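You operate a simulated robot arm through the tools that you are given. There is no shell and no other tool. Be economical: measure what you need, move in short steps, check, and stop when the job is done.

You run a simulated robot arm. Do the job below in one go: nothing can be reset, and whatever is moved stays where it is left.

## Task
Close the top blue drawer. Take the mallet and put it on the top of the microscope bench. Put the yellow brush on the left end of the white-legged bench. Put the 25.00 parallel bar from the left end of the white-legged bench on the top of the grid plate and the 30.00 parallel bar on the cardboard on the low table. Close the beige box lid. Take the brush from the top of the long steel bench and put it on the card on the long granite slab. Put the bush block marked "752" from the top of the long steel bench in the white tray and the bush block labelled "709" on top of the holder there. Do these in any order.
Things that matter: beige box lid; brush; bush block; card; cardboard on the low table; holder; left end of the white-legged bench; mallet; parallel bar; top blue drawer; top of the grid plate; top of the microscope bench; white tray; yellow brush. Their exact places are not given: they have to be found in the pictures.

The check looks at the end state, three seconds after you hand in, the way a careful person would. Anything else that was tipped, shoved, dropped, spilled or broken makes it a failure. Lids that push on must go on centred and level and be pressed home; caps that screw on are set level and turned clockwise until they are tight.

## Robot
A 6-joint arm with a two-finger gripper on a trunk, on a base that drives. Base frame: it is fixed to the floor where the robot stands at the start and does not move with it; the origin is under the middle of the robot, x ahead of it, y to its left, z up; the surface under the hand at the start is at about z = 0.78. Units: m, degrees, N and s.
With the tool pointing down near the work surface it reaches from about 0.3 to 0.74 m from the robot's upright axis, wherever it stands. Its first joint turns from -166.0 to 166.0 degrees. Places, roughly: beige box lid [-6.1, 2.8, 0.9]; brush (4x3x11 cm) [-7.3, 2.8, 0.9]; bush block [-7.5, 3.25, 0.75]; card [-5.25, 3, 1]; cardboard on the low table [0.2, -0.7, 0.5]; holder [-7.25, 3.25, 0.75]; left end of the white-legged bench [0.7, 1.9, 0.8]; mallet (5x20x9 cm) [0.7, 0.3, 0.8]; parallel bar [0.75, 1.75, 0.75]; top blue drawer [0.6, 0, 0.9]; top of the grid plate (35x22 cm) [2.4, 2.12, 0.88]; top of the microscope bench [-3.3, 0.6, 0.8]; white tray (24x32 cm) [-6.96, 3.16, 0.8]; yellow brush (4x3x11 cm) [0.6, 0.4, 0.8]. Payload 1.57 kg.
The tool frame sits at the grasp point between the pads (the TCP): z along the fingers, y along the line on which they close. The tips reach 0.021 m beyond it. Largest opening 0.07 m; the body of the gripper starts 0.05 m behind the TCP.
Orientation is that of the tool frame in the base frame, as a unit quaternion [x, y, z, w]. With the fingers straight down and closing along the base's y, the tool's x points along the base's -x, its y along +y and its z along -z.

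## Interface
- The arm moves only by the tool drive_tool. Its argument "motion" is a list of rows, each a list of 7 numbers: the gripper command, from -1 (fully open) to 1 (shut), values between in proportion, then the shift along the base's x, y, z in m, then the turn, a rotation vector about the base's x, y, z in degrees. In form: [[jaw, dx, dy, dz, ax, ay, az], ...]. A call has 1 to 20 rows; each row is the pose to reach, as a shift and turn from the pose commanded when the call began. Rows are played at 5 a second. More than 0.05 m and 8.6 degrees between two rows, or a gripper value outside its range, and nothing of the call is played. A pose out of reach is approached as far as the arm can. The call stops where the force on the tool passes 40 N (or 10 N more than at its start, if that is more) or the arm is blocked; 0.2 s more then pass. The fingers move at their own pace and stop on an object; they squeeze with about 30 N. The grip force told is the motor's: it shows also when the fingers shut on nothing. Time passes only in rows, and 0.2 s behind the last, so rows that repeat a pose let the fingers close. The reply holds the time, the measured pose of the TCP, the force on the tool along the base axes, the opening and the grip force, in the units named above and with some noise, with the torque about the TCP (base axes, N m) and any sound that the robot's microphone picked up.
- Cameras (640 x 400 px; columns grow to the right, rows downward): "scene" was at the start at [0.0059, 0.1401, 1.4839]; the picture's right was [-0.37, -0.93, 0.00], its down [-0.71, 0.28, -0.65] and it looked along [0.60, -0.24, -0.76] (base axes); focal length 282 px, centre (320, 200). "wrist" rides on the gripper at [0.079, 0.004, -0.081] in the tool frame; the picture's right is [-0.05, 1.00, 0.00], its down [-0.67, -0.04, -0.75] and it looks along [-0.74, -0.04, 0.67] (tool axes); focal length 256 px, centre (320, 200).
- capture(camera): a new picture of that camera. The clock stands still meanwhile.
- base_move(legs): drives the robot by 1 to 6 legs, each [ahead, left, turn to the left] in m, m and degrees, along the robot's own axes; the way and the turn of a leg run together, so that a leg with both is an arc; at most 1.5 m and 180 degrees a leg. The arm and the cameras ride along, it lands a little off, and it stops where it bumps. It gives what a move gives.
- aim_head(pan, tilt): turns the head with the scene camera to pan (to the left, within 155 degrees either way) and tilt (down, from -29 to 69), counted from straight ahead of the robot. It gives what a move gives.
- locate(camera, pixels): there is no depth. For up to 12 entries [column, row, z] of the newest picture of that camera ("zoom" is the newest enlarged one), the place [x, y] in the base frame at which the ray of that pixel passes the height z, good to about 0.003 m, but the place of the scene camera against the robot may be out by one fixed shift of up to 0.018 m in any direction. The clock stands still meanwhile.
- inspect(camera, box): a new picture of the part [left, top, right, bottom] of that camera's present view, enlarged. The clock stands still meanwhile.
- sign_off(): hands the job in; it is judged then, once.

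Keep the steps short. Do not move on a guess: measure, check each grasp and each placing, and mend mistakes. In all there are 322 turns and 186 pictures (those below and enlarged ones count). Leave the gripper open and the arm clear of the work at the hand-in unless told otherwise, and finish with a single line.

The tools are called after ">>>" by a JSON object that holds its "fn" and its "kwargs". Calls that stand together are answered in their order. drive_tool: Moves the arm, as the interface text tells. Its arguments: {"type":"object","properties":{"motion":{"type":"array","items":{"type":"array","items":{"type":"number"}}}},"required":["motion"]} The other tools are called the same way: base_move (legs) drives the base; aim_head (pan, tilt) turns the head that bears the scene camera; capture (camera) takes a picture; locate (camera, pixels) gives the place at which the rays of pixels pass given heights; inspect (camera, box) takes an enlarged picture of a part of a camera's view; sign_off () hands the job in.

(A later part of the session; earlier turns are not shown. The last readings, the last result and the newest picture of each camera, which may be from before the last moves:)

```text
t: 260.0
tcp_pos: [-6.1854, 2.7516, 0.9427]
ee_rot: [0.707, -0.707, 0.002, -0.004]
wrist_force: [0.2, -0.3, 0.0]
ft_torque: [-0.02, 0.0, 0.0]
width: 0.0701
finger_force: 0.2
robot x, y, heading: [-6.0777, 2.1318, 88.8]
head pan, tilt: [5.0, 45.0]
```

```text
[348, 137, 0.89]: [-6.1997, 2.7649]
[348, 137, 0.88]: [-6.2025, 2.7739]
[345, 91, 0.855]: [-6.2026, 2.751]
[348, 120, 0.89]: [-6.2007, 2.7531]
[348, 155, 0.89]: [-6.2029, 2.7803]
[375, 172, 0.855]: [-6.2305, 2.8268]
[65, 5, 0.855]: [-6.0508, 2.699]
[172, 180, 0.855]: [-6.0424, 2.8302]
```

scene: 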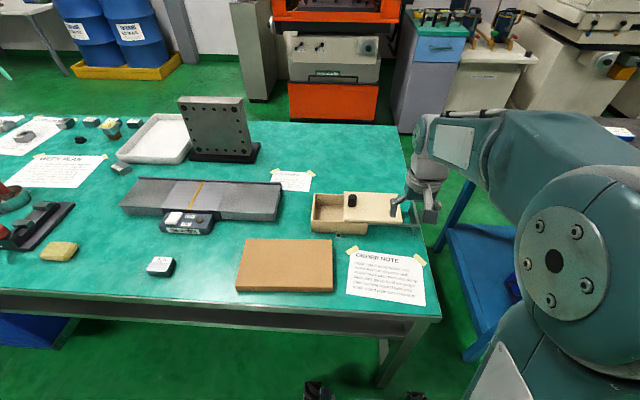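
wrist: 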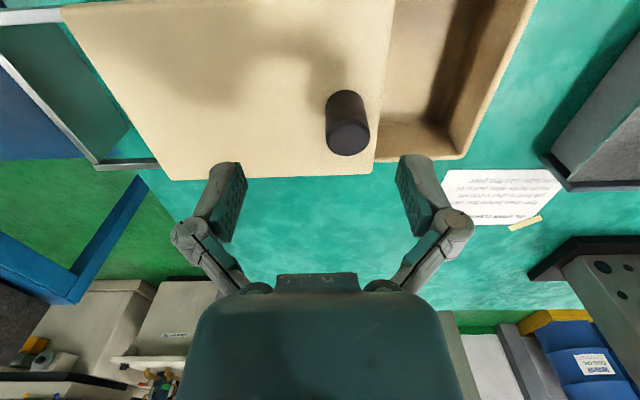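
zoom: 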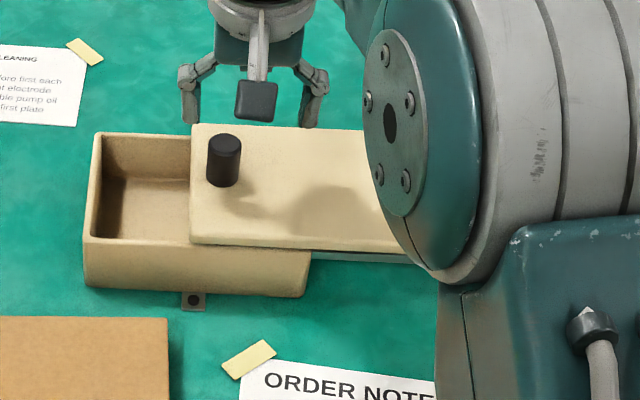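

The lid already moved 2 cm the right way and slides easily. I'll push the knob sideways with shut fingers: position at its +x side (x≈−6.162, y 2.760, TCP z 0.886).

>>> {"fn": "drive_tool", "kwargs": {"motion": [[0, 0.012, 0.004, 0, 0, 0, 0], [1, 0.024, 0.008, 0, 0, 0, 0], [1, 0.024, 0.008, 0, 0, 0, 0], [1, 0.024, 0.008, -0.03, 0, 0, 0], [1, 0.024, 0.008, -0.05, 0, 0, 0], [1, 0.024, 0.008, -0.057, 0, 0, 0]]}}

>>> {"fn": "capture", "kwargs": {"camera": "wrist"}}

```text
t: 261.4
tcp_pos: [-6.1639, 2.7611, 0.889]
ee_rot: [0.708, -0.707, 0.0, -0.004]
wrist_force: [-0.1, -3.3, 20.0]
ft_torque: [-0.16, 0.03, 0.02]
width: 0.0061
finger_force: 28.0
robot x, y, heading: [-6.0755, 2.1323, 88.7]
head pan, tilt: [5.0, 45.0]
```

```text
90 pictures are left
```

wrist: 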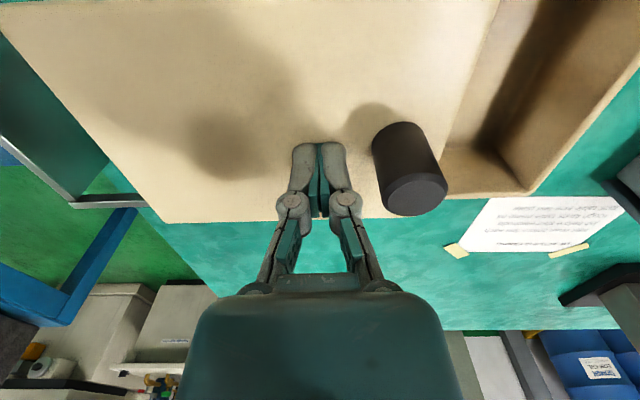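

The shut tips just touch the lid; raise 3 mm and push toward −x.

>>> {"fn": "drive_tool", "kwargs": {"motion": [[1, 0, 0, 0.003, 0, 0, 0], [1, -0.01, 0, 0.003, 0, 0, 0], [1, -0.02, 0, 0.003, 0, 0, 0], [1, -0.03, 0, 0.003, 0, 0, 0], [1, -0.04, 0, 0.003, 0, 0, 0], [1, -0.05, 0, 0.003, 0, 0, 0], [1, -0.06, 0, 0.003, 0, 0, 0], [1, -0.07, 0, 0.003, 0, 0, 0], [1, -0.075, 0, 0.003, 0, 0, 0]]}}

>>> {"fn": "capture", "kwargs": {"camera": "wrist"}}

```text
t: 263.4
tcp_pos: [-6.2375, 2.7593, 0.8909]
ee_rot: [0.707, -0.707, 0.0, -0.003]
wrist_force: [1.3, -2.5, 15.6]
ft_torque: [-0.09, 0.02, -0.01]
width: 0.0057
finger_force: 28.4
robot x, y, heading: [-6.0771, 2.1324, 88.8]
head pan, tilt: [5.0, 45.0]
```

```text
89 pictures are left
```

wrist: 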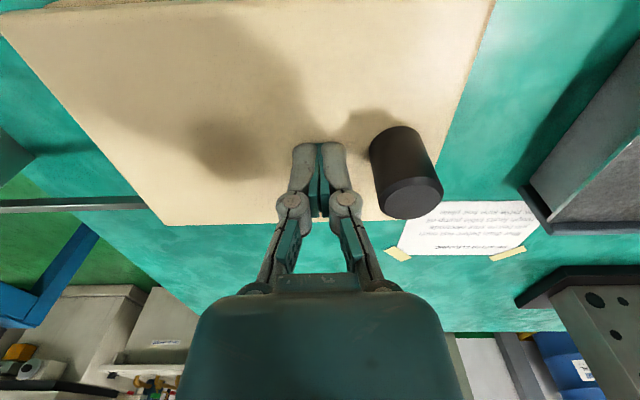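

The lid came along and now covers the box. I raise slightly and keep pushing gently on the knob until it stops.

>>> {"fn": "drive_tool", "kwargs": {"motion": [[1, 0, 0, 0.006, 0, 0, 0], [1, -0.008, 0, 0.006, 0, 0, 0], [1, -0.014, 0, 0.006, 0, 0, 0], [1, -0.02, 0, 0.006, 0, 0, 0], [1, -0.026, 0, 0.006, 0, 0, 0], [1, -0.032, 0, 0.006, 0, 0, 0], [1, -0.038, 0, 0.006, 0, 0, 0]]}}

>>> {"fn": "inspect", "kwargs": {"camera": "scene", "box": [290, 160, 450, 260]}}

```text
t: 264.7
tcp_pos: [-6.2532, 2.7596, 0.8938]
ee_rot: [-0.704, 0.71, -0.007, 0.006]
wrist_force: [25.8, -1.6, 5.8]
ft_torque: [0.05, 0.31, 0.07]
width: 0.0
finger_force: 28.8
robot x, y, heading: [-6.0782, 2.1285, 88.5]
head pan, tilt: [5.0, 45.0]
stopped in row 6: the force on the tool passed its limit at 46 N (the readings are from after the stop); the commanded pose is now the measured one
```

```text
4.00 times, centred on (370, 210) of scene
```

zoom: 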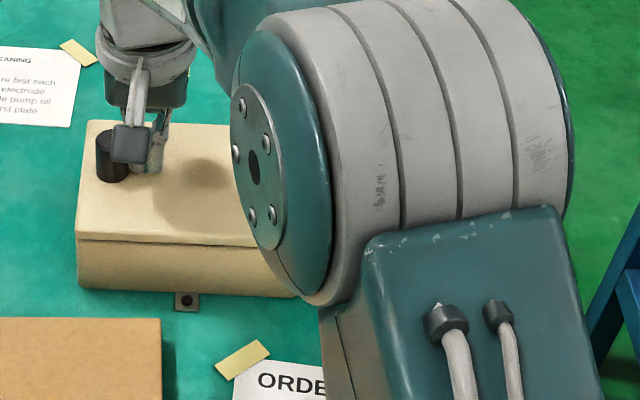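

Hard stop at 46 N; the whole picture shifted equally, so the box did not move. Back off and check.

>>> {"fn": "drive_tool", "kwargs": {"motion": [[1, 0.015, 0, 0.005, 0, 0, 0], [1, 0.02, 0, 0.04, 0, 0, 0], [1, 0.03, -0.03, 0.07, 0, 0, 0], [1, 0.04, -0.07, 0.09, 0, 0, 0], [-1, 0.06, -0.11, 0.11, 0, 0, 0], [-1, 0.08, -0.15, 0.13, 0, 0, 0], [-1, 0.1, -0.19, 0.14, 0, 0, 0]]}}

>>> {"fn": "inspect", "kwargs": {"camera": "scene", "box": [290, 160, 450, 260]}}

>>> {"fn": "capture", "kwargs": {"camera": "wrist"}}

```text
t: 266.3
tcp_pos: [-6.1557, 2.5671, 1.0331]
ee_rot: [-0.706, 0.708, -0.006, 0.004]
wrist_force: [0.8, -0.4, 0.2]
ft_torque: [0.0, 0.03, 0.0]
width: 0.0699
finger_force: 0.1
robot x, y, heading: [-6.0767, 2.1318, 88.8]
head pan, tilt: [5.0, 45.0]
```

```text
4.00 times, centred on (370, 210) of scene
```

zoom: 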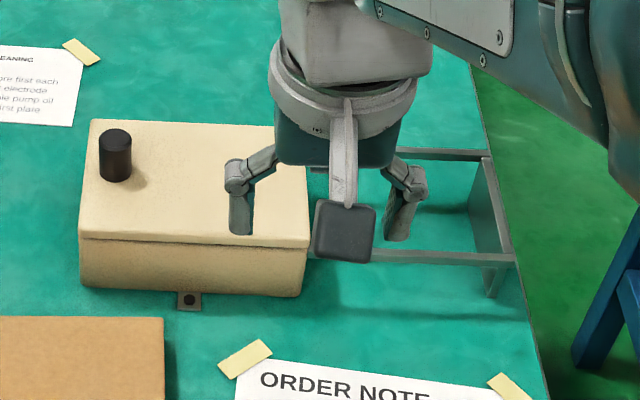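

```text
86 pictures are left
```

wrist: 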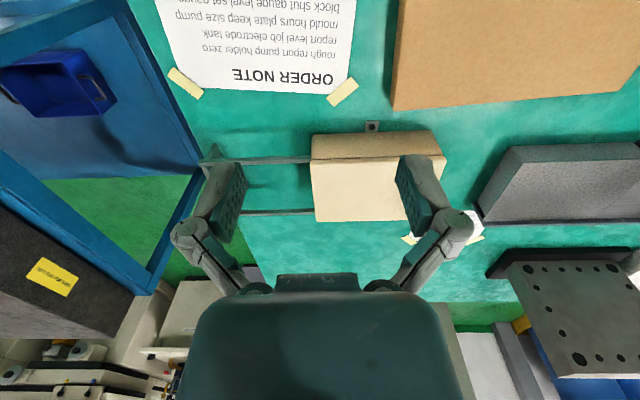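

The lid is flush and closed. Next, drive left (−x) to the brush on the steel bench.

>>> {"fn": "base_move", "kwargs": {"legs": [[-0.2, 0, 1.2], [0, 1.2, 0], [0.12, 0, 0]]}}

>>> {"fn": "aim_head", "kwargs": {"pan": 5, "tilt": 40}}

>>> {"fn": "capture", "kwargs": {"camera": "scene"}}

>>> {"fn": "capture", "kwargs": {"camera": "wrist"}}

```text
t: 274.6
tcp_pos: [-7.4097, 2.4638, 1.0339]
ee_rot: [0.723, -0.691, 0.006, -0.005]
wrist_force: [-1.4, 0.2, 0.5]
ft_torque: [-0.02, -0.02, 0.02]
width: 0.07
finger_force: 0.1
robot x, y, heading: [-7.3054, 2.0318, 91.5]
head pan, tilt: [5.0, 45.0]
```

```text
t: 275.2
tcp_pos: [-7.4105, 2.462, 1.035]
ee_rot: [0.723, -0.691, 0.006, -0.005]
wrist_force: [0.6, -0.1, 0.3]
ft_torque: [0.03, -0.01, 0.0]
width: 0.07
finger_force: 0.1
robot x, y, heading: [-7.3062, 2.0266, 91.4]
head pan, tilt: [5.0, 40.0]
```

```text
85 pictures are left
```

scene: 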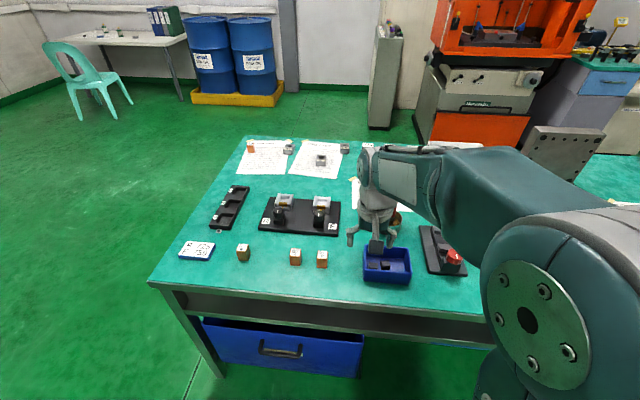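

```text
84 pictures are left
```

wrist: 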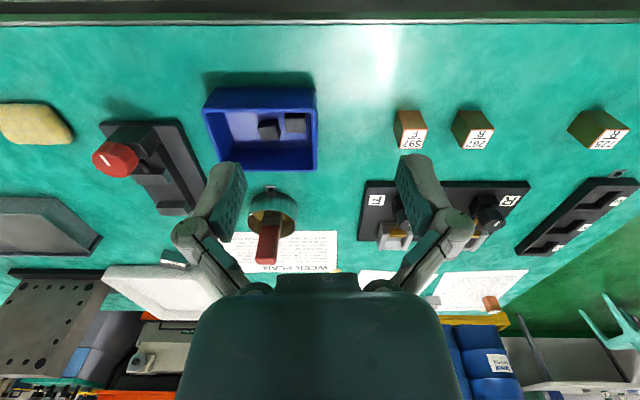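

>>> {"fn": "inspect", "kwargs": {"camera": "wrist", "box": [220, 160, 340, 280]}}

>>> {"fn": "inspect", "kwargs": {"camera": "scene", "box": [150, 130, 470, 300]}}

```text
3.33 times, centred on (280, 220) of wrist
```

zoom: 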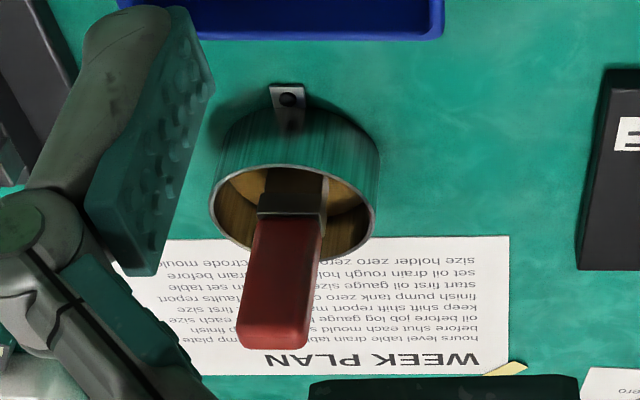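

```text
2.00 times, centred on (310, 215) of scene
```

zoom: 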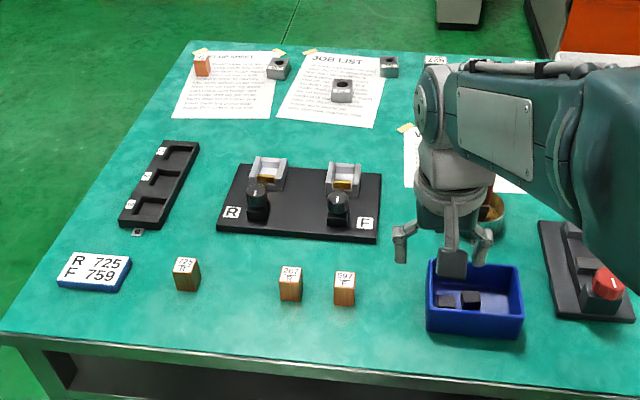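

>>> {"fn": "locate", "kwargs": {"camera": "zoom", "pixels": [[275, 325, 0.89], [275, 345, 0.89], [240, 340, 0.89], [310, 342, 0.89], [290, 165, 0.82], [295, 255, 0.82], [210, 205, 0.82], [376, 205, 0.82], [295, 105, 0.78]]}}

>>> {"fn": "locate", "kwargs": {"camera": "scene", "pixels": [[395, 220, 0.82], [289, 150, 0.8], [321, 161, 0.8], [345, 149, 0.8], [251, 147, 0.8]]}}

```text
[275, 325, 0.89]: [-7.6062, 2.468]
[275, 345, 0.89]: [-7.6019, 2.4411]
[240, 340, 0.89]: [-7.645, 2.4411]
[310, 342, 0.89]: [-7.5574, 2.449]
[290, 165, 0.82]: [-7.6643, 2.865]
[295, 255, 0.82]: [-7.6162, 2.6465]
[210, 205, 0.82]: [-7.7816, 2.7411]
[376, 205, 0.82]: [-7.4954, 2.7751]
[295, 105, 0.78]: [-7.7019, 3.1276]
```

```text
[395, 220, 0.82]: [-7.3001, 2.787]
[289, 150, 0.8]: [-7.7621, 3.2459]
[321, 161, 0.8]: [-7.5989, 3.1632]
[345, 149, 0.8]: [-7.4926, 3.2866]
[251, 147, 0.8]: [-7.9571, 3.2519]
```

>>> {"fn": "locate", "kwargs": {"camera": "wrist", "pixels": [[266.5, 256, 0.89], [266.5, 264, 0.89], [256, 260, 0.89], [277, 260, 0.89], [271, 209.5, 0.82], [272.5, 236.5, 0.82], [247, 221.5, 0.82], [296.8, 221.5, 0.82], [266.5, 256, 0.9]]}}

```text
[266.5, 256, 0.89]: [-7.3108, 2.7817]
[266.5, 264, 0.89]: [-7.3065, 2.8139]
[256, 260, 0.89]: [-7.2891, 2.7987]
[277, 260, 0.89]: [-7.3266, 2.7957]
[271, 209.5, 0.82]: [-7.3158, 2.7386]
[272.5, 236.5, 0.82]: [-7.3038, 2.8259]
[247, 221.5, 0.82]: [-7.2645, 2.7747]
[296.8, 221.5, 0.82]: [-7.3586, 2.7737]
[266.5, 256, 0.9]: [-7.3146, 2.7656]
```

Cup centre ≈(−7.31, 2.78) with the brush upright in it, top ≈0.89. I go 9 cm closer with the base and then move the hand over it.

>>> {"fn": "base_move", "kwargs": {"legs": [[0.09, 0.0, -1.4]]}}

>>> {"fn": "drive_tool", "kwargs": {"motion": [[-1, 0.03, 0.03, 0, 0, 0, 0], [-1, 0.06, 0.06, 0, 0, 0, 0], [-1, 0.09, 0.09, 0, 0, 0, 0], [-1, 0.1, 0.13, 0, 0, 0, 0]]}}

>>> {"fn": "capture", "kwargs": {"camera": "wrist"}}

```text
t: 276.4
tcp_pos: [-7.4013, 2.5531, 1.034]
ee_rot: [0.715, -0.699, 0.006, -0.005]
wrist_force: [-0.1, 0.2, -0.2]
ft_torque: [0.01, -0.04, -0.01]
width: 0.0701
finger_force: 0.1
robot x, y, heading: [-7.3096, 2.1139, 90.2]
head pan, tilt: [5.0, 40.0]
```

```text
t: 277.4
tcp_pos: [-7.3016, 2.6861, 1.0352]
ee_rot: [0.715, -0.699, 0.005, -0.004]
wrist_force: [-0.6, -0.6, 1.2]
ft_torque: [0.02, -0.02, 0.02]
width: 0.0701
finger_force: 0.0
robot x, y, heading: [-7.309, 2.1176, 90.1]
head pan, tilt: [5.0, 40.0]
```

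```text
81 pictures are left
```

wrist: 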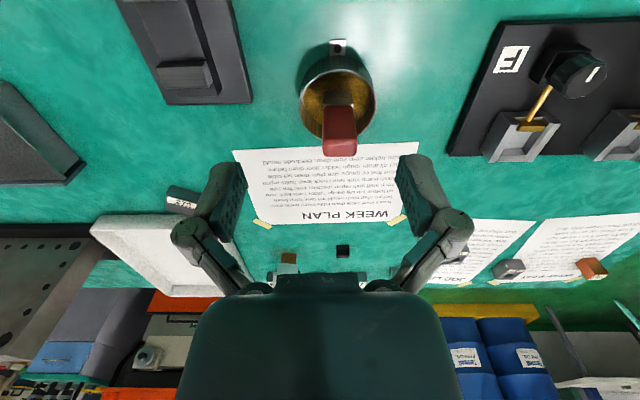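

>>> {"fn": "inspect", "kwargs": {"camera": "wrist", "box": [290, 30, 390, 170]}}

>>> {"fn": "locate", "kwargs": {"camera": "wrist", "pixels": [[340, 140, 0.89], [340, 155, 0.89], [325, 148, 0.89], [357, 146, 0.89], [340, 75, 0.82], [338, 143, 0.82]]}}

```text
2.86 times, centred on (340, 100) of wrist
```

zoom: 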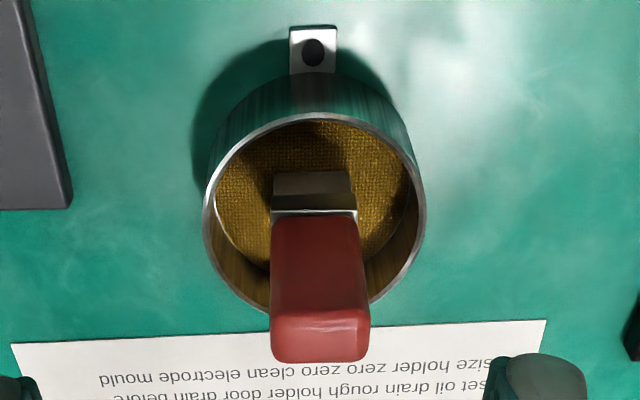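

```text
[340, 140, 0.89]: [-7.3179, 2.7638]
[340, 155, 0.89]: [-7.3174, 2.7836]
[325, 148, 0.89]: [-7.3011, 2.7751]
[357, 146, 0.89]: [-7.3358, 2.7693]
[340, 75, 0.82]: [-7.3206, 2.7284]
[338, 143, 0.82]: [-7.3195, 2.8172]
```

Brush at (−7.318, 2.774). Move over, descend to TCP 0.872 and grip.

>>> {"fn": "drive_tool", "kwargs": {"motion": [[-1, -0.01, 0.04, 0, 0, 0, 0], [-1, -0.016, 0.08, -0.02, 0, 0, 0], [-1, -0.016, 0.088, -0.06, 0, 0, 0], [-1, -0.016, 0.088, -0.1, 0, 0, 0]]}}

>>> {"fn": "capture", "kwargs": {"camera": "wrist"}}

```text
t: 278.4
tcp_pos: [-7.3161, 2.7688, 0.9337]
ee_rot: [0.715, -0.699, 0.005, -0.006]
wrist_force: [0.0, -0.9, 0.4]
ft_torque: [0.02, 0.02, 0.01]
width: 0.0699
finger_force: 0.0
robot x, y, heading: [-7.3074, 2.1193, 90.1]
head pan, tilt: [5.0, 40.0]
```

```text
79 pictures are left
```

wrist: 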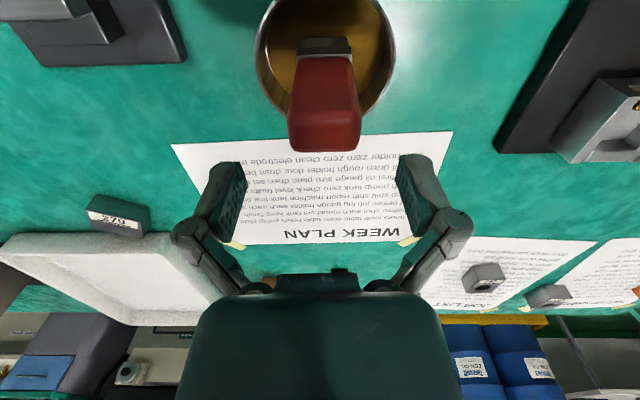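

>>> {"fn": "drive_tool", "kwargs": {"motion": [[-1, -0.003, 0.001, -0.03, 0, 0, 0], [-1, -0.003, 0.001, -0.06, 0, 0, 0], [-1, -0.003, 0.001, -0.06, 0, 0, 0], [0, -0.003, 0.001, -0.06, 0, 0, 0], [1, -0.003, 0.001, -0.06, 0, 0, 0], [1, -0.003, 0.001, -0.06, 0, 0, 0], [1, -0.003, 0.001, -0.06, 0, 0, 0]]}}

>>> {"fn": "drive_tool", "kwargs": {"motion": [[1, 0, 0, 0.01, 0, 0, 0], [1, 0, 0, 0.02, 0, 0, 0], [1, 0, 0, 0.04, 0, 0, 0], [1, 0, 0, 0.07, 0, 0, 0], [1, 0, 0, 0.1, 0, 0, 0], [1, 0, 0, 0.13, 0, 0, 0]]}}

>>> {"fn": "capture", "kwargs": {"camera": "wrist"}}

```text
t: 279.9
tcp_pos: [-7.3192, 2.7714, 0.8739]
ee_rot: [0.715, -0.699, 0.005, -0.005]
wrist_force: [0.1, 1.1, 8.2]
ft_torque: [-0.05, 0.16, 0.0]
width: 0.033
finger_force: 30.0
robot x, y, heading: [-7.3076, 2.114, 90.1]
head pan, tilt: [5.0, 40.0]
```

```text
t: 281.4
tcp_pos: [-7.3212, 2.7737, 1.0027]
ee_rot: [0.715, -0.699, 0.005, -0.003]
wrist_force: [0.0, 0.8, -2.1]
ft_torque: [-0.01, -0.01, 0.01]
width: 0.0332
finger_force: 30.2
robot x, y, heading: [-7.3116, 2.1178, 90.3]
head pan, tilt: [5.0, 40.0]
```

```text
78 pictures are left
```

wrist: 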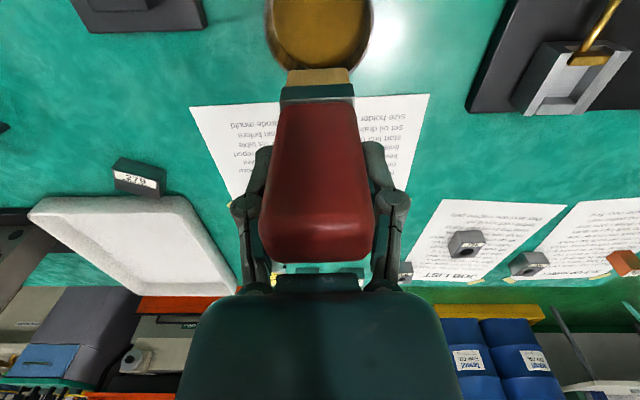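

The brush is out of the cup. Retract it high, and look at the space behind the bench for the route.

>>> {"fn": "drive_tool", "kwargs": {"motion": [[1, 0, -0.03, 0.03, 0, 0, 0], [1, 0, -0.06, 0.06, 0, 0, 0], [1, 0, -0.1, 0.09, 0, 0, 0], [1, 0, -0.14, 0.11, 0, 0, 0], [1, 0, -0.18, 0.13, 0, 0, 0], [1, 0, -0.22, 0.15, 0, 0, 0]]}}

>>> {"fn": "aim_head", "kwargs": {"pan": 10, "tilt": 15}}

>>> {"fn": "capture", "kwargs": {"camera": "scene"}}

>>> {"fn": "locate", "kwargs": {"camera": "scene", "pixels": [[100, 200, 0.0], [60, 200, 0.0], [200, 200, 0.0], [275, 200, 0.0], [385, 220, 0.0], [430, 240, 0.0]]}}

```text
t: 282.8
tcp_pos: [-7.3216, 2.5514, 1.1505]
ee_rot: [0.715, -0.699, 0.005, -0.004]
wrist_force: [-0.1, 0.3, -0.9]
ft_torque: [-0.01, -0.04, 0.0]
width: 0.0329
finger_force: 29.9
robot x, y, heading: [-7.3104, 2.1114, 90.2]
head pan, tilt: [5.0, 40.0]
```

```text
t: 283.6
tcp_pos: [-7.3203, 2.5526, 1.151]
ee_rot: [0.715, -0.699, 0.006, -0.004]
wrist_force: [-0.6, -0.6, -0.8]
ft_torque: [-0.02, -0.01, 0.01]
width: 0.0332
finger_force: 30.0
robot x, y, heading: [-7.3094, 2.116, 90.3]
head pan, tilt: [10.0, 15.0]
```

```text
77 pictures are left
```

scene: 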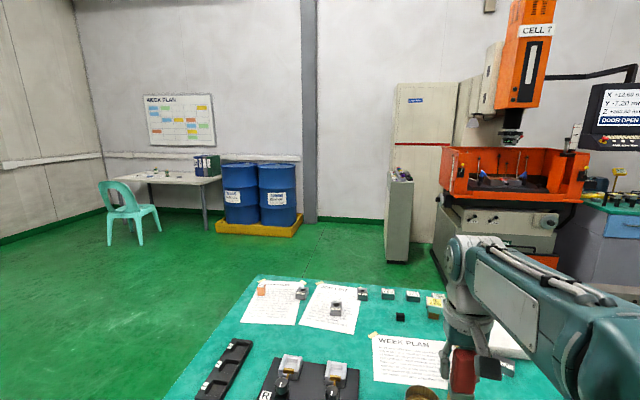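

```text
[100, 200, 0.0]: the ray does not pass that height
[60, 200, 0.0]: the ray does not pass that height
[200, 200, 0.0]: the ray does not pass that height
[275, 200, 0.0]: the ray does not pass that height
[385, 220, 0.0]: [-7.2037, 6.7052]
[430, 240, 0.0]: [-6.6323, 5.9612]
```

>>> {"fn": "locate", "kwargs": {"camera": "scene", "pixels": [[397, 262, 0.0], [437, 262, 0.0], [455, 300, 0.0], [243, 237, 0.0], [128, 243, 0.0], [145, 230, 0.0]]}}

```text
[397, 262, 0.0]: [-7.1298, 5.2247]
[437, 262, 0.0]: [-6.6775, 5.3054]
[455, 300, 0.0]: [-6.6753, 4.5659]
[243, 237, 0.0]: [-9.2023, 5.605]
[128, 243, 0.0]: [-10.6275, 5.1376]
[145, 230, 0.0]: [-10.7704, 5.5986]
```

Plenty of room behind the bench. I drive around its left end to the back side and face −y.

>>> {"fn": "base_move", "kwargs": {"legs": [[-0.15, 0, 0], [0, 1.2, 0], [1.3, 0, 0], [0.65, 0, 0], [0, 0, -90], [0, 0, -90]]}}

>>> {"fn": "aim_head", "kwargs": {"pan": 75, "tilt": 20}}

>>> {"fn": "capture", "kwargs": {"camera": "scene"}}

```text
t: 288.7
tcp_pos: [-8.0801, 2.4182, 1.1517]
ee_rot: [-0.701, 0.713, 0.004, -0.003]
wrist_force: [0.6, 0.7, -0.3]
ft_torque: [0.02, 0.05, -0.01]
width: 0.0331
finger_force: 30.1
robot x, y, heading: [-8.1141, 1.9825, 88.3]
head pan, tilt: [10.0, 15.0]
stopped in leg 2: the robot was blocked; the commanded pose is now the measured one
```

```text
t: 290.1
tcp_pos: [-8.0891, 2.4183, 1.1516]
ee_rot: [-0.701, 0.713, 0.001, -0.002]
wrist_force: [-0.1, -0.4, -1.4]
ft_torque: [0.01, 0.02, 0.04]
width: 0.033
finger_force: 29.9
robot x, y, heading: [-8.1134, 1.9803, 88.4]
head pan, tilt: [75.0, 20.0]
```

```text
76 pictures are left
```

scene: 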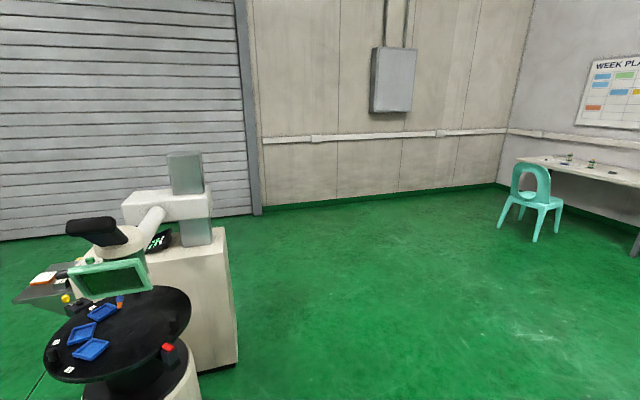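

I bumped something to the left (a machine with a round table). Look at it before moving on.

>>> {"fn": "aim_head", "kwargs": {"pan": 105, "tilt": 50}}

>>> {"fn": "capture", "kwargs": {"camera": "scene"}}

```text
t: 291.0
tcp_pos: [-8.0972, 2.4171, 1.1513]
ee_rot: [-0.702, 0.712, 0.0, 0.0]
wrist_force: [0.1, -0.5, -0.5]
ft_torque: [0.02, 0.0, 0.05]
width: 0.033
finger_force: 29.4
robot x, y, heading: [-8.1162, 1.9797, 88.3]
head pan, tilt: [105.0, 50.0]
```

```text
75 pictures are left
```

scene: 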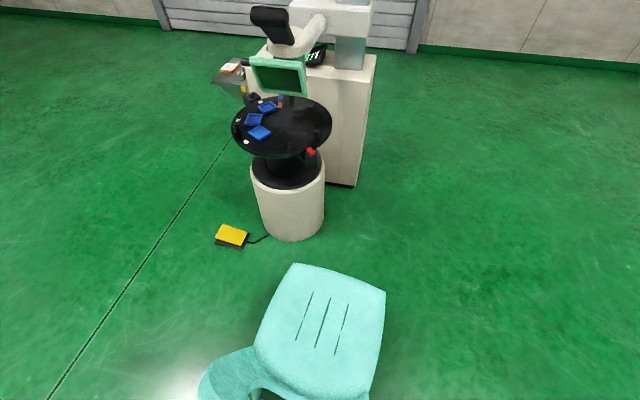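

>>> {"fn": "locate", "kwargs": {"camera": "scene", "pixels": [[295, 265, 0.45], [385, 290, 0.45], [368, 395, 0.45], [255, 345, 0.45], [200, 390, 0.7], [290, 238, 0.0]]}}

>>> {"fn": "inspect", "kwargs": {"camera": "scene", "box": [180, 240, 420, 400]}}

```text
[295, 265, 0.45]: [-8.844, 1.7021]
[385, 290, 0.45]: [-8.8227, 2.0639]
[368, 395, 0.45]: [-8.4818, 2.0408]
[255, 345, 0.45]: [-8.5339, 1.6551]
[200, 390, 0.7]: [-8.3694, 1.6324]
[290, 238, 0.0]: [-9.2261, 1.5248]
```

```text
2.50 times, centred on (300, 320) of scene
```

zoom: 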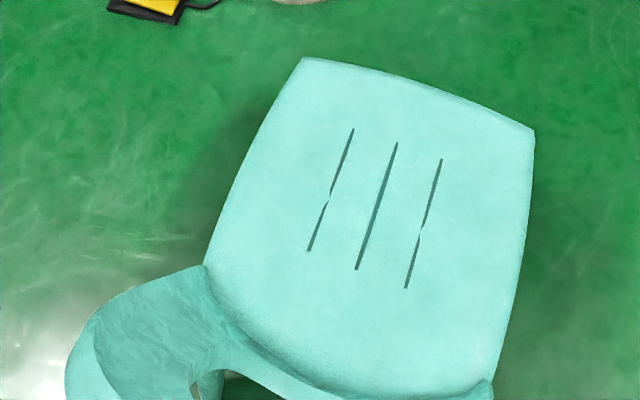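

I touched a teal chair (x −8.85…−8.42, y 1.65…2.06); the passage between it and the bench is too tight. I move away and scout the other way, past the slab's east end.

>>> {"fn": "base_move", "kwargs": {"legs": [[0, -0.3, 1.7], [-0.35, -0.6, 0], [0, -1.4, 0], [0, -1.45, 0]]}}

>>> {"fn": "aim_head", "kwargs": {"pan": -15, "tilt": 20}}

>>> {"fn": "capture", "kwargs": {"camera": "scene"}}

```text
t: 309.8
tcp_pos: [-4.402, 2.2177, 1.1514]
ee_rot: [0.733, -0.68, 0.001, -0.002]
wrist_force: [-0.2, -0.1, -0.5]
ft_torque: [0.01, -0.03, 0.05]
width: 0.033
finger_force: 29.3
robot x, y, heading: [-4.386, 1.7841, 93.4]
head pan, tilt: [105.0, 50.0]
```

```text
t: 311.8
tcp_pos: [-4.4018, 2.2166, 1.1515]
ee_rot: [0.733, -0.68, 0.002, 0.0]
wrist_force: [0.3, -1.0, -0.8]
ft_torque: [0.03, 0.0, 0.03]
width: 0.0331
finger_force: 30.0
robot x, y, heading: [-4.3841, 1.7876, 93.4]
head pan, tilt: [-15.0, 20.0]
```

```text
73 pictures are left
```

scene: 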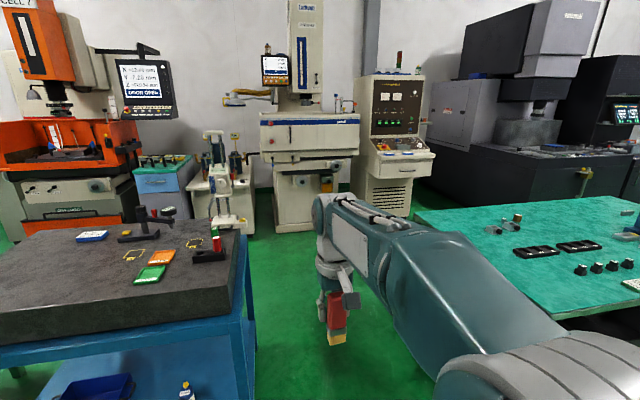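

>>> {"fn": "locate", "kwargs": {"camera": "scene", "pixels": [[243, 232, 0.97], [240, 320, 0.97], [92, 236, 0.98], [25, 232, 0.97], [275, 232, 0.0], [380, 213, 0.0], [255, 345, 0.0], [255, 240, 0.0], [415, 212, 0.85], [150, 272, 0.98], [305, 230, 0.0], [105, 233, 0.99]]}}

>>> {"fn": "inspect", "kwargs": {"camera": "scene", "box": [10, 180, 260, 330]}}

```text
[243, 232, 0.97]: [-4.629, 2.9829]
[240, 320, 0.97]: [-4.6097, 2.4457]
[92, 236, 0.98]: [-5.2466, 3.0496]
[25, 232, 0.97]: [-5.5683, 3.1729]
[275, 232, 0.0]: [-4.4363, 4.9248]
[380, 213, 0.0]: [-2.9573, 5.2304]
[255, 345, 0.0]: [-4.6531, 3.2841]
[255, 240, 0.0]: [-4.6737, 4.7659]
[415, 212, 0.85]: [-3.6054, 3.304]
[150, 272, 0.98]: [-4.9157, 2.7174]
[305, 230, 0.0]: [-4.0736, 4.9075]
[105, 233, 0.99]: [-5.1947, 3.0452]
```

```text
2.56 times, centred on (135, 255) of scene
```

zoom: 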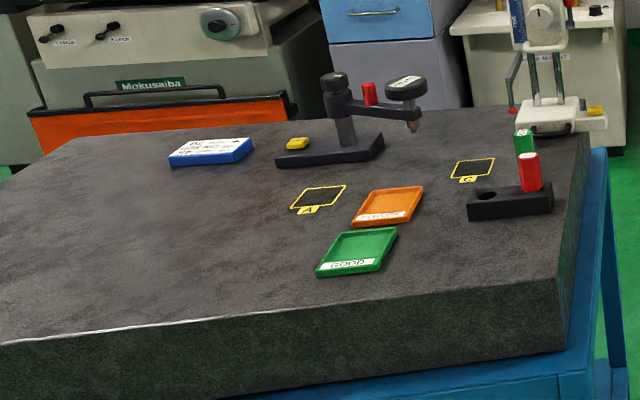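

The blue/white card is at about (−5.25, 3.05). There is a corridor east of the slab and ~1.3 m behind it. Drive through and turn to face −y.

>>> {"fn": "base_move", "kwargs": {"legs": [[0, -0.26, -3.4], [1.0, 0, 0], [1.0, 0, 0]]}}

>>> {"fn": "aim_head", "kwargs": {"pan": 70, "tilt": 30}}

>>> {"fn": "capture", "kwargs": {"camera": "scene"}}

```text
t: 323.2
tcp_pos: [-4.0987, 4.2267, 1.1506]
ee_rot: [0.711, -0.703, 0.002, -0.001]
wrist_force: [0.9, 0.5, -0.8]
ft_torque: [0.02, -0.01, 0.02]
width: 0.0331
finger_force: 29.8
robot x, y, heading: [-4.1062, 3.7922, 89.7]
head pan, tilt: [-15.0, 20.0]
```

```text
t: 324.8
tcp_pos: [-4.0981, 4.2258, 1.151]
ee_rot: [0.712, -0.702, 0.002, -0.001]
wrist_force: [-0.7, 0.5, -0.6]
ft_torque: [0.0, -0.01, 0.02]
width: 0.0333
finger_force: 30.5
robot x, y, heading: [-4.104, 3.7915, 89.7]
head pan, tilt: [70.0, 30.0]
```

```text
71 pictures are left
```

scene: 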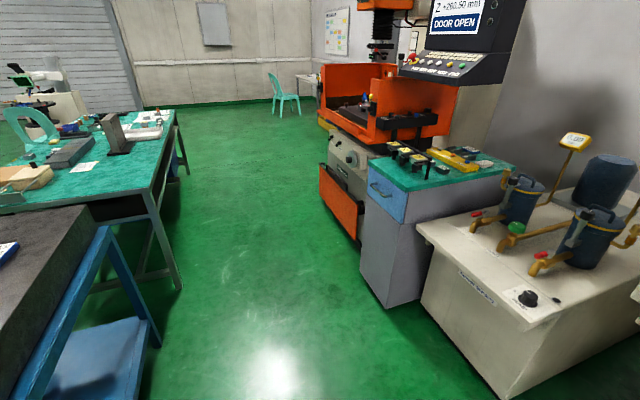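

>>> {"fn": "locate", "kwargs": {"camera": "scene", "pixels": [[388, 307, 0.0], [359, 272, 0.0], [357, 240, 0.0], [430, 305, 0.0], [505, 398, 0.0], [160, 345, 0.0], [180, 290, 0.0], [413, 222, 0.85], [97, 226, 0.97], [318, 190, 0.4], [188, 180, 0.0]]}}

```text
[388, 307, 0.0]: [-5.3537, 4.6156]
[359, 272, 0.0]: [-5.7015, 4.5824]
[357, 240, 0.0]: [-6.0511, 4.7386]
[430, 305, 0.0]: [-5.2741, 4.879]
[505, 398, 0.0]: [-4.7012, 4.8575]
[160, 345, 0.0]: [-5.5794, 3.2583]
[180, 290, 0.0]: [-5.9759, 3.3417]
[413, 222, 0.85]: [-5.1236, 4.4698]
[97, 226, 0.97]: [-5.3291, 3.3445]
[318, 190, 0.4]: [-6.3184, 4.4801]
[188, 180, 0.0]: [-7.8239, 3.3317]
```

The corridor is 1.2 m wide. Turn to face −y here, then slide right (−x) to x≈−5.25.

>>> {"fn": "base_move", "kwargs": {"legs": [[0, 0, 90], [0, 0, 90.3], [0, -1.12, 0]]}}

>>> {"fn": "aim_head", "kwargs": {"pan": 0, "tilt": 45}}

>>> {"fn": "capture", "kwargs": {"camera": "scene"}}

>>> {"fn": "capture", "kwargs": {"camera": "wrist"}}

```text
t: 338.3
tcp_pos: [-5.251, 3.3403, 1.152]
ee_rot: [0.696, 0.718, -0.002, -0.002]
wrist_force: [-0.3, -0.9, -0.2]
ft_torque: [-0.03, -0.01, 0.0]
width: 0.0331
finger_force: 30.2
robot x, y, heading: [-5.2538, 3.78, -89.1]
head pan, tilt: [70.0, 30.0]
```

```text
t: 339.8
tcp_pos: [-5.2512, 3.34, 1.1518]
ee_rot: [0.696, 0.718, -0.001, -0.001]
wrist_force: [-0.3, -0.7, -1.2]
ft_torque: [0.03, 0.0, 0.03]
width: 0.0332
finger_force: 29.9
robot x, y, heading: [-5.2533, 3.7754, -89.0]
head pan, tilt: [0.0, 45.0]
```

```text
70 pictures are left
```

scene: 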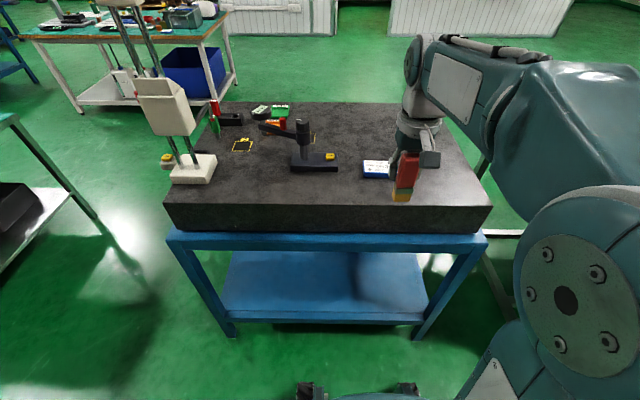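

```text
69 pictures are left
```

wrist: 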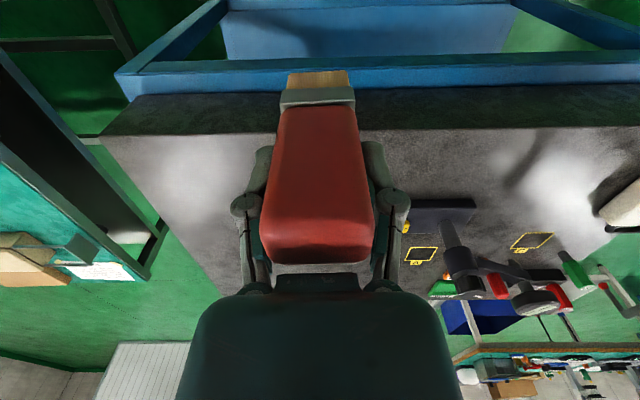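

>>> {"fn": "inspect", "kwargs": {"camera": "scene", "box": [280, 120, 460, 230]}}

>>> {"fn": "locate", "kwargs": {"camera": "scene", "pixels": [[363, 160, 0.985], [390, 161, 0.985], [363, 176, 0.985], [391, 177, 0.985], [492, 206, 0.97], [170, 204, 0.97], [333, 156, 0.98], [295, 170, 0.98]]}}

>>> {"fn": "locate", "kwargs": {"camera": "wrist", "pixels": [[103, 135, 0.97], [560, 127, 0.97], [475, 202, 0.98], [410, 202, 0.98]]}}

```text
3.56 times, centred on (370, 175) of scene
```

zoom: 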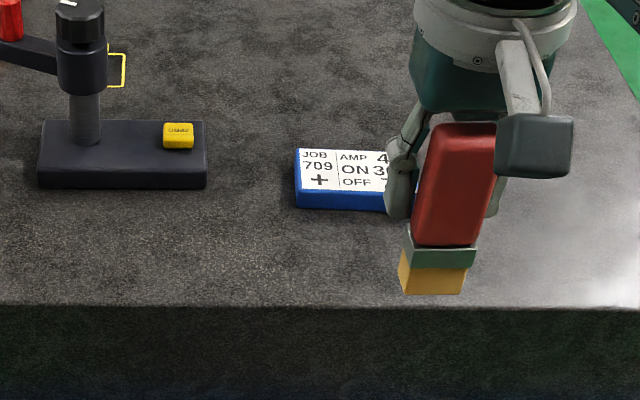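

```text
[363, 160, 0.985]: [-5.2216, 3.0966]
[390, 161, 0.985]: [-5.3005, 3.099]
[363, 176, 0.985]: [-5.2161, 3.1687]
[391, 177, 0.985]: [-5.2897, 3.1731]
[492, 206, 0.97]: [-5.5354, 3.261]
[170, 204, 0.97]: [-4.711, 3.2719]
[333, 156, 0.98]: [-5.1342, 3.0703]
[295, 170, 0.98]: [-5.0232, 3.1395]
```

```text
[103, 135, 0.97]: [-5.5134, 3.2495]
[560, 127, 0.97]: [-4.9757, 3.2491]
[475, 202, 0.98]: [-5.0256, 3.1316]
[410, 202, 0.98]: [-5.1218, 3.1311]
```

I move the hand 13 cm toward −x so the card comes into the wrist view.

>>> {"fn": "drive_tool", "kwargs": {"motion": [[1, -0.045, 0, 0, 0, 0, 0.5], [1, -0.09, 0, 0, 0, 0, 1], [1, -0.13, 0, 0, 0, 0, 1]]}}

>>> {"fn": "inspect", "kwargs": {"camera": "wrist", "box": [260, 100, 520, 270]}}

>>> {"fn": "inspect", "kwargs": {"camera": "scene", "box": [280, 120, 460, 230]}}

```text
t: 340.6
tcp_pos: [-5.3827, 3.3421, 1.1493]
ee_rot: [0.691, 0.723, 0.0, -0.002]
wrist_force: [0.4, -1.2, -1.2]
ft_torque: [0.04, 0.03, 0.01]
width: 0.0332
finger_force: 29.6
robot x, y, heading: [-5.2495, 3.7785, -89.1]
head pan, tilt: [0.0, 45.0]
```

```text
2.35 times, centred on (390, 185) of wrist
```

zoom: 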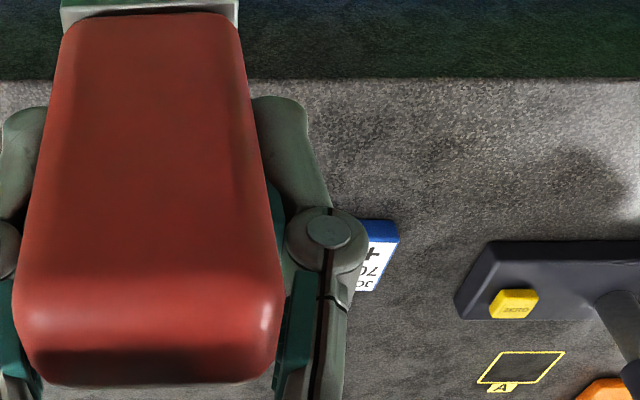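

```text
3.56 times, centred on (370, 175) of scene
```

zoom: 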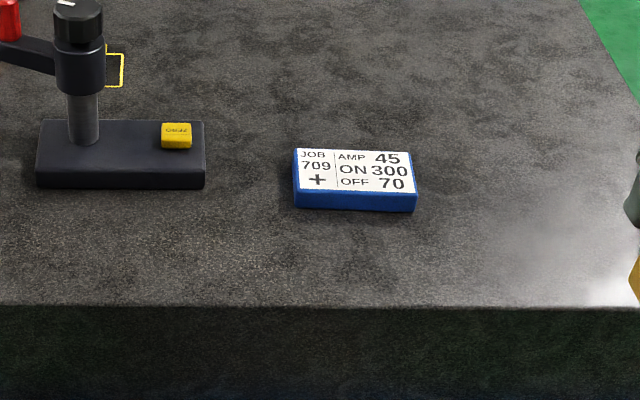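

>>> {"fn": "locate", "kwargs": {"camera": "zoom", "pixels": [[297, 149, 0.985], [413, 152, 0.985], [416, 192, 0.985], [299, 190, 0.985], [416, 211, 0.97], [297, 208, 0.97], [356, 170, 0.985], [36, 185, 0.985], [204, 187, 0.985]]}}

>>> {"fn": "locate", "kwargs": {"camera": "wrist", "pixels": [[422.8, 202, 0.985], [423, 194, 0.97], [413, 224, 0.985], [465, 202, 0.985]]}}

```text
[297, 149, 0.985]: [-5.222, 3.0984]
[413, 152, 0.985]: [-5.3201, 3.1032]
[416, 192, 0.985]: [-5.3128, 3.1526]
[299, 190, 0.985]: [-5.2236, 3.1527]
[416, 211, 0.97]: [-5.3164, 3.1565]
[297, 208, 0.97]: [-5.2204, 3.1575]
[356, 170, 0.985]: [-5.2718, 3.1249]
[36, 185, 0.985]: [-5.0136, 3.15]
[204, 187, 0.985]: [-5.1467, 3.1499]
```

```text
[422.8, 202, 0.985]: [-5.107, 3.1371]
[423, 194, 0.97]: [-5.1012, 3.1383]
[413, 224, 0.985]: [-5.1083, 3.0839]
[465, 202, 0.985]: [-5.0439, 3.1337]
```

Card centre ≈(−5.284, 3.113) (wrist-corrected). I bring the base 10 cm closer first.

>>> {"fn": "base_move", "kwargs": {"legs": [[0.1, 0, -0.9]]}}

```text
t: 341.7
tcp_pos: [-5.3868, 3.2467, 1.1494]
ee_rot: [0.696, 0.718, 0.001, -0.001]
wrist_force: [1.1, 0.5, -0.2]
ft_torque: [0.02, -0.04, 0.0]
width: 0.033
finger_force: 29.8
robot x, y, heading: [-5.2546, 3.6805, -90.1]
head pan, tilt: [0.0, 45.0]
```

>>> {"fn": "drive_tool", "kwargs": {"motion": [[1, 0.035, -0.03, 0, 0, 0, 0], [1, 0.07, -0.06, 0, 0, 0, 0], [1, 0.103, -0.09, 0, 0, 0, 0], [1, 0.103, -0.134, 0, 0, 0, 0], [1, 0.103, -0.134, -0.02, 0, 0, 0], [1, 0.103, -0.134, -0.045, 0, 0, 0]]}}

>>> {"fn": "capture", "kwargs": {"camera": "wrist"}}

>>> {"fn": "inspect", "kwargs": {"camera": "scene", "box": [300, 120, 440, 220]}}

```text
t: 343.1
tcp_pos: [-5.2837, 3.1134, 1.1046]
ee_rot: [0.696, 0.718, 0.0, -0.001]
wrist_force: [-0.3, 0.5, -1.1]
ft_torque: [0.0, -0.01, -0.01]
width: 0.0332
finger_force: 29.9
robot x, y, heading: [-5.2542, 3.68, -89.8]
head pan, tilt: [0.0, 45.0]
```

```text
65 pictures are left
```

wrist: 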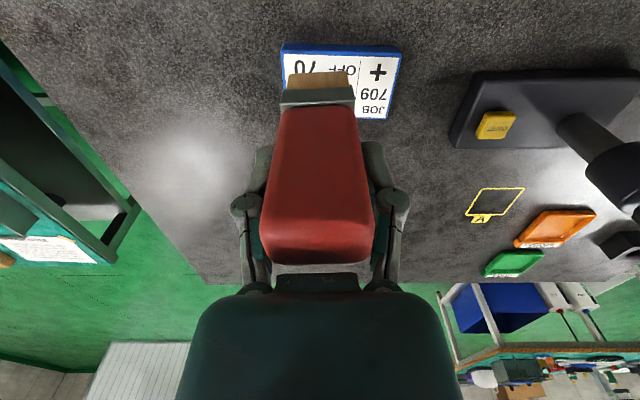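

```text
4.00 times, centred on (370, 170) of scene
```

zoom: 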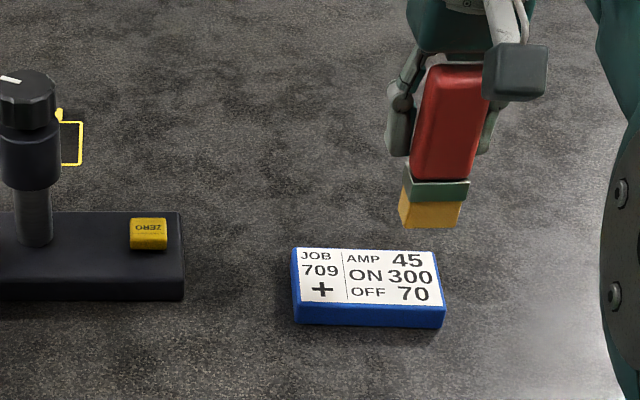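

>>> {"fn": "locate", "kwargs": {"camera": "wrist", "pixels": [[283, 53, 0.985], [400, 56, 0.985], [387, 119, 0.985], [318, 73, 1.015], [345, 88, 1.015]]}}

```text
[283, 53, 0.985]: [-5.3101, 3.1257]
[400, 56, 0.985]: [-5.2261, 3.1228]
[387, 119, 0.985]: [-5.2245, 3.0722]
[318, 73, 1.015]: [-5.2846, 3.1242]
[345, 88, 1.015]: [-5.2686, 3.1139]
```

The closer view gives card centre (−5.268, 3.098). Correct by (+14, −13) mm and lower gently.

>>> {"fn": "drive_tool", "kwargs": {"motion": [[1, 0.007, -0.006, 0, 0, 0, 0], [1, 0.014, -0.013, -0.01, 0, 0, 0], [1, 0.014, -0.013, -0.018, 0, 0, 0], [1, 0.014, -0.013, -0.022, 0, 0, 0], [1, 0.014, -0.013, -0.026, 0, 0, 0]]}}

>>> {"fn": "inspect", "kwargs": {"camera": "scene", "box": [300, 120, 440, 220]}}

```text
t: 344.3
tcp_pos: [-5.2685, 3.0996, 1.0782]
ee_rot: [0.696, 0.718, -0.001, -0.001]
wrist_force: [0.8, 0.9, -1.4]
ft_torque: [0.0, -0.01, 0.01]
width: 0.0331
finger_force: 30.0
robot x, y, heading: [-5.2523, 3.676, -90.0]
head pan, tilt: [0.0, 45.0]
```

```text
4.00 times, centred on (370, 170) of scene
```

zoom: 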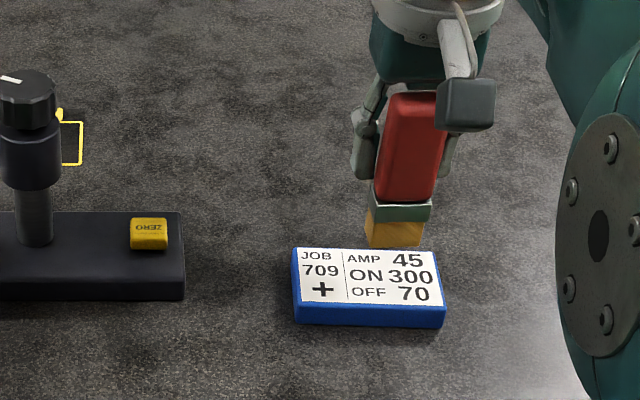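

>>> {"fn": "drive_tool", "kwargs": {"motion": [[1, 0, 0, -0.003, 0, 0, 0], [1, 0, 0, -0.006, 0, 0, 0], [1, 0, 0, -0.009, 0, 0, 0]]}}

>>> {"fn": "inspect", "kwargs": {"camera": "scene", "box": [300, 120, 440, 220]}}

>>> {"fn": "capture", "kwargs": {"camera": "wrist"}}

```text
t: 345.1
tcp_pos: [-5.2707, 3.0998, 1.0699]
ee_rot: [0.696, 0.718, -0.001, -0.001]
wrist_force: [0.0, 0.2, -1.3]
ft_torque: [-0.01, 0.01, -0.01]
width: 0.0332
finger_force: 29.9
robot x, y, heading: [-5.2539, 3.6793, -90.1]
head pan, tilt: [0.0, 45.0]
```

```text
4.00 times, centred on (370, 170) of scene
```

zoom: 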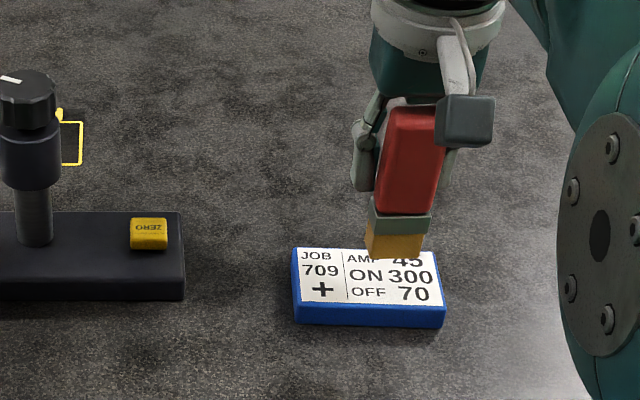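

```text
61 pictures are left
```

wrist: 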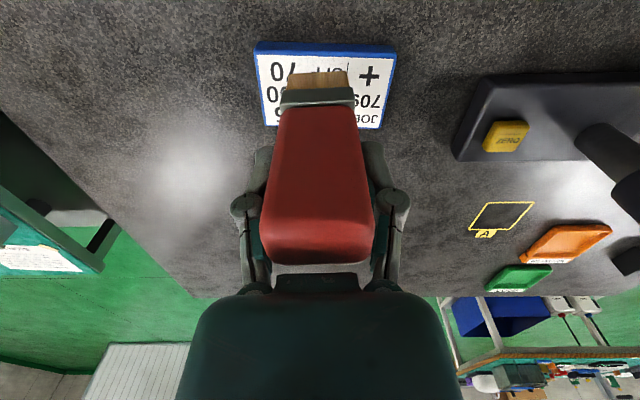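

>>> {"fn": "locate", "kwargs": {"camera": "wrist", "pixels": [[256, 53, 0.965], [396, 55, 0.965], [381, 128, 0.965], [256, 53, 0.985], [396, 55, 0.985], [381, 128, 0.985], [266, 125, 0.965]]}}

>>> {"fn": "drive_tool", "kwargs": {"motion": [[1, 0, 0, -0.004, 0, 0, 0], [1, 0, 0, -0.008, 0, 0, 0]]}}

```text
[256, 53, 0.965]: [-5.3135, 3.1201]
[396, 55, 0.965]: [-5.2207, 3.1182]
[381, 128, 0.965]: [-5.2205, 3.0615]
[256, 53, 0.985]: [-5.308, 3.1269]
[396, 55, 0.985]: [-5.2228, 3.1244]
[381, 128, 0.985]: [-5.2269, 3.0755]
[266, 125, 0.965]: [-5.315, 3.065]
```

```text
t: 345.7
tcp_pos: [-5.2702, 3.101, 1.063]
ee_rot: [0.696, 0.718, 0.0, -0.001]
wrist_force: [-0.5, 0.0, 0.0]
ft_torque: [-0.02, 0.03, 0.01]
width: 0.0329
finger_force: 30.2
robot x, y, heading: [-5.2539, 3.6757, -90.0]
head pan, tilt: [0.0, 45.0]
```

The card size fits z≈0.965, centre (−5.267, 3.091). Shift y −9 mm and keep lowering until contact.

>>> {"fn": "drive_tool", "kwargs": {"motion": [[1, 0.003, -0.009, 0, 0, 0, 0], [1, 0.003, -0.009, -0.003, 0, 0, 0], [1, 0.003, -0.009, -0.006, 0, 0, 0], [1, 0.003, -0.009, -0.009, 0, 0, 0]]}}

>>> {"fn": "inspect", "kwargs": {"camera": "scene", "box": [300, 120, 440, 220]}}

```text
t: 346.7
tcp_pos: [-5.2659, 3.089, 1.0522]
ee_rot: [0.696, 0.718, -0.001, -0.002]
wrist_force: [0.2, 0.2, -0.5]
ft_torque: [-0.01, -0.02, 0.02]
width: 0.0332
finger_force: 29.9
robot x, y, heading: [-5.2502, 3.6776, -89.8]
head pan, tilt: [0.0, 45.0]
```

```text
4.00 times, centred on (370, 170) of scene
```

zoom: 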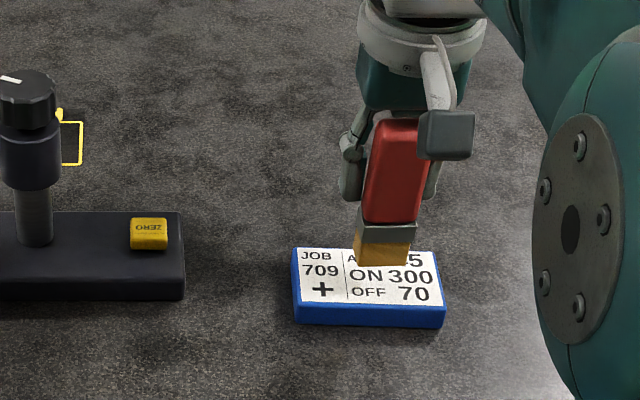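

>>> {"fn": "drive_tool", "kwargs": {"motion": [[1, 0, 0, -0.003, 0, 0, 0], [1, 0, 0, -0.006, 0, 0, 0], [1, 0, 0, -0.008, 0, 0, 0], [1, 0, 0, -0.01, 0, 0, 0]]}}

>>> {"fn": "inspect", "kwargs": {"camera": "scene", "box": [300, 120, 440, 220]}}

```text
t: 347.7
tcp_pos: [-5.2683, 3.0894, 1.0417]
ee_rot: [0.697, 0.717, 0.0, -0.001]
wrist_force: [-0.2, 0.1, -0.7]
ft_torque: [0.0, 0.01, 0.02]
width: 0.0329
finger_force: 30.0
robot x, y, heading: [-5.2503, 3.6812, -90.0]
head pan, tilt: [0.0, 45.0]
```

```text
4.00 times, centred on (370, 170) of scene
```

zoom: 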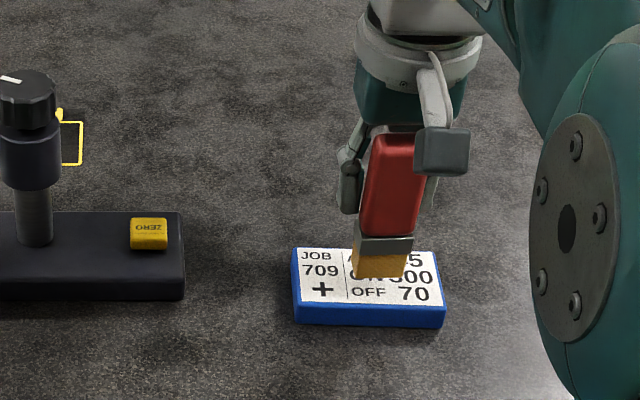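

>>> {"fn": "drive_tool", "kwargs": {"motion": [[1, 0, 0, -0.003, 0, 0, 0], [1, 0, 0, -0.005, 0, 0, 0], [1, 0, 0, -0.007, 0, 0, 0], [1, 0, 0, -0.009, 0, 0, 0]]}}

```text
t: 348.7
tcp_pos: [-5.2667, 3.0903, 1.033]
ee_rot: [0.696, 0.718, 0.001, -0.002]
wrist_force: [0.3, 0.3, 0.0]
ft_torque: [0.02, 0.04, 0.01]
width: 0.033
finger_force: 30.1
robot x, y, heading: [-5.249, 3.6771, -90.0]
head pan, tilt: [0.0, 45.0]
```

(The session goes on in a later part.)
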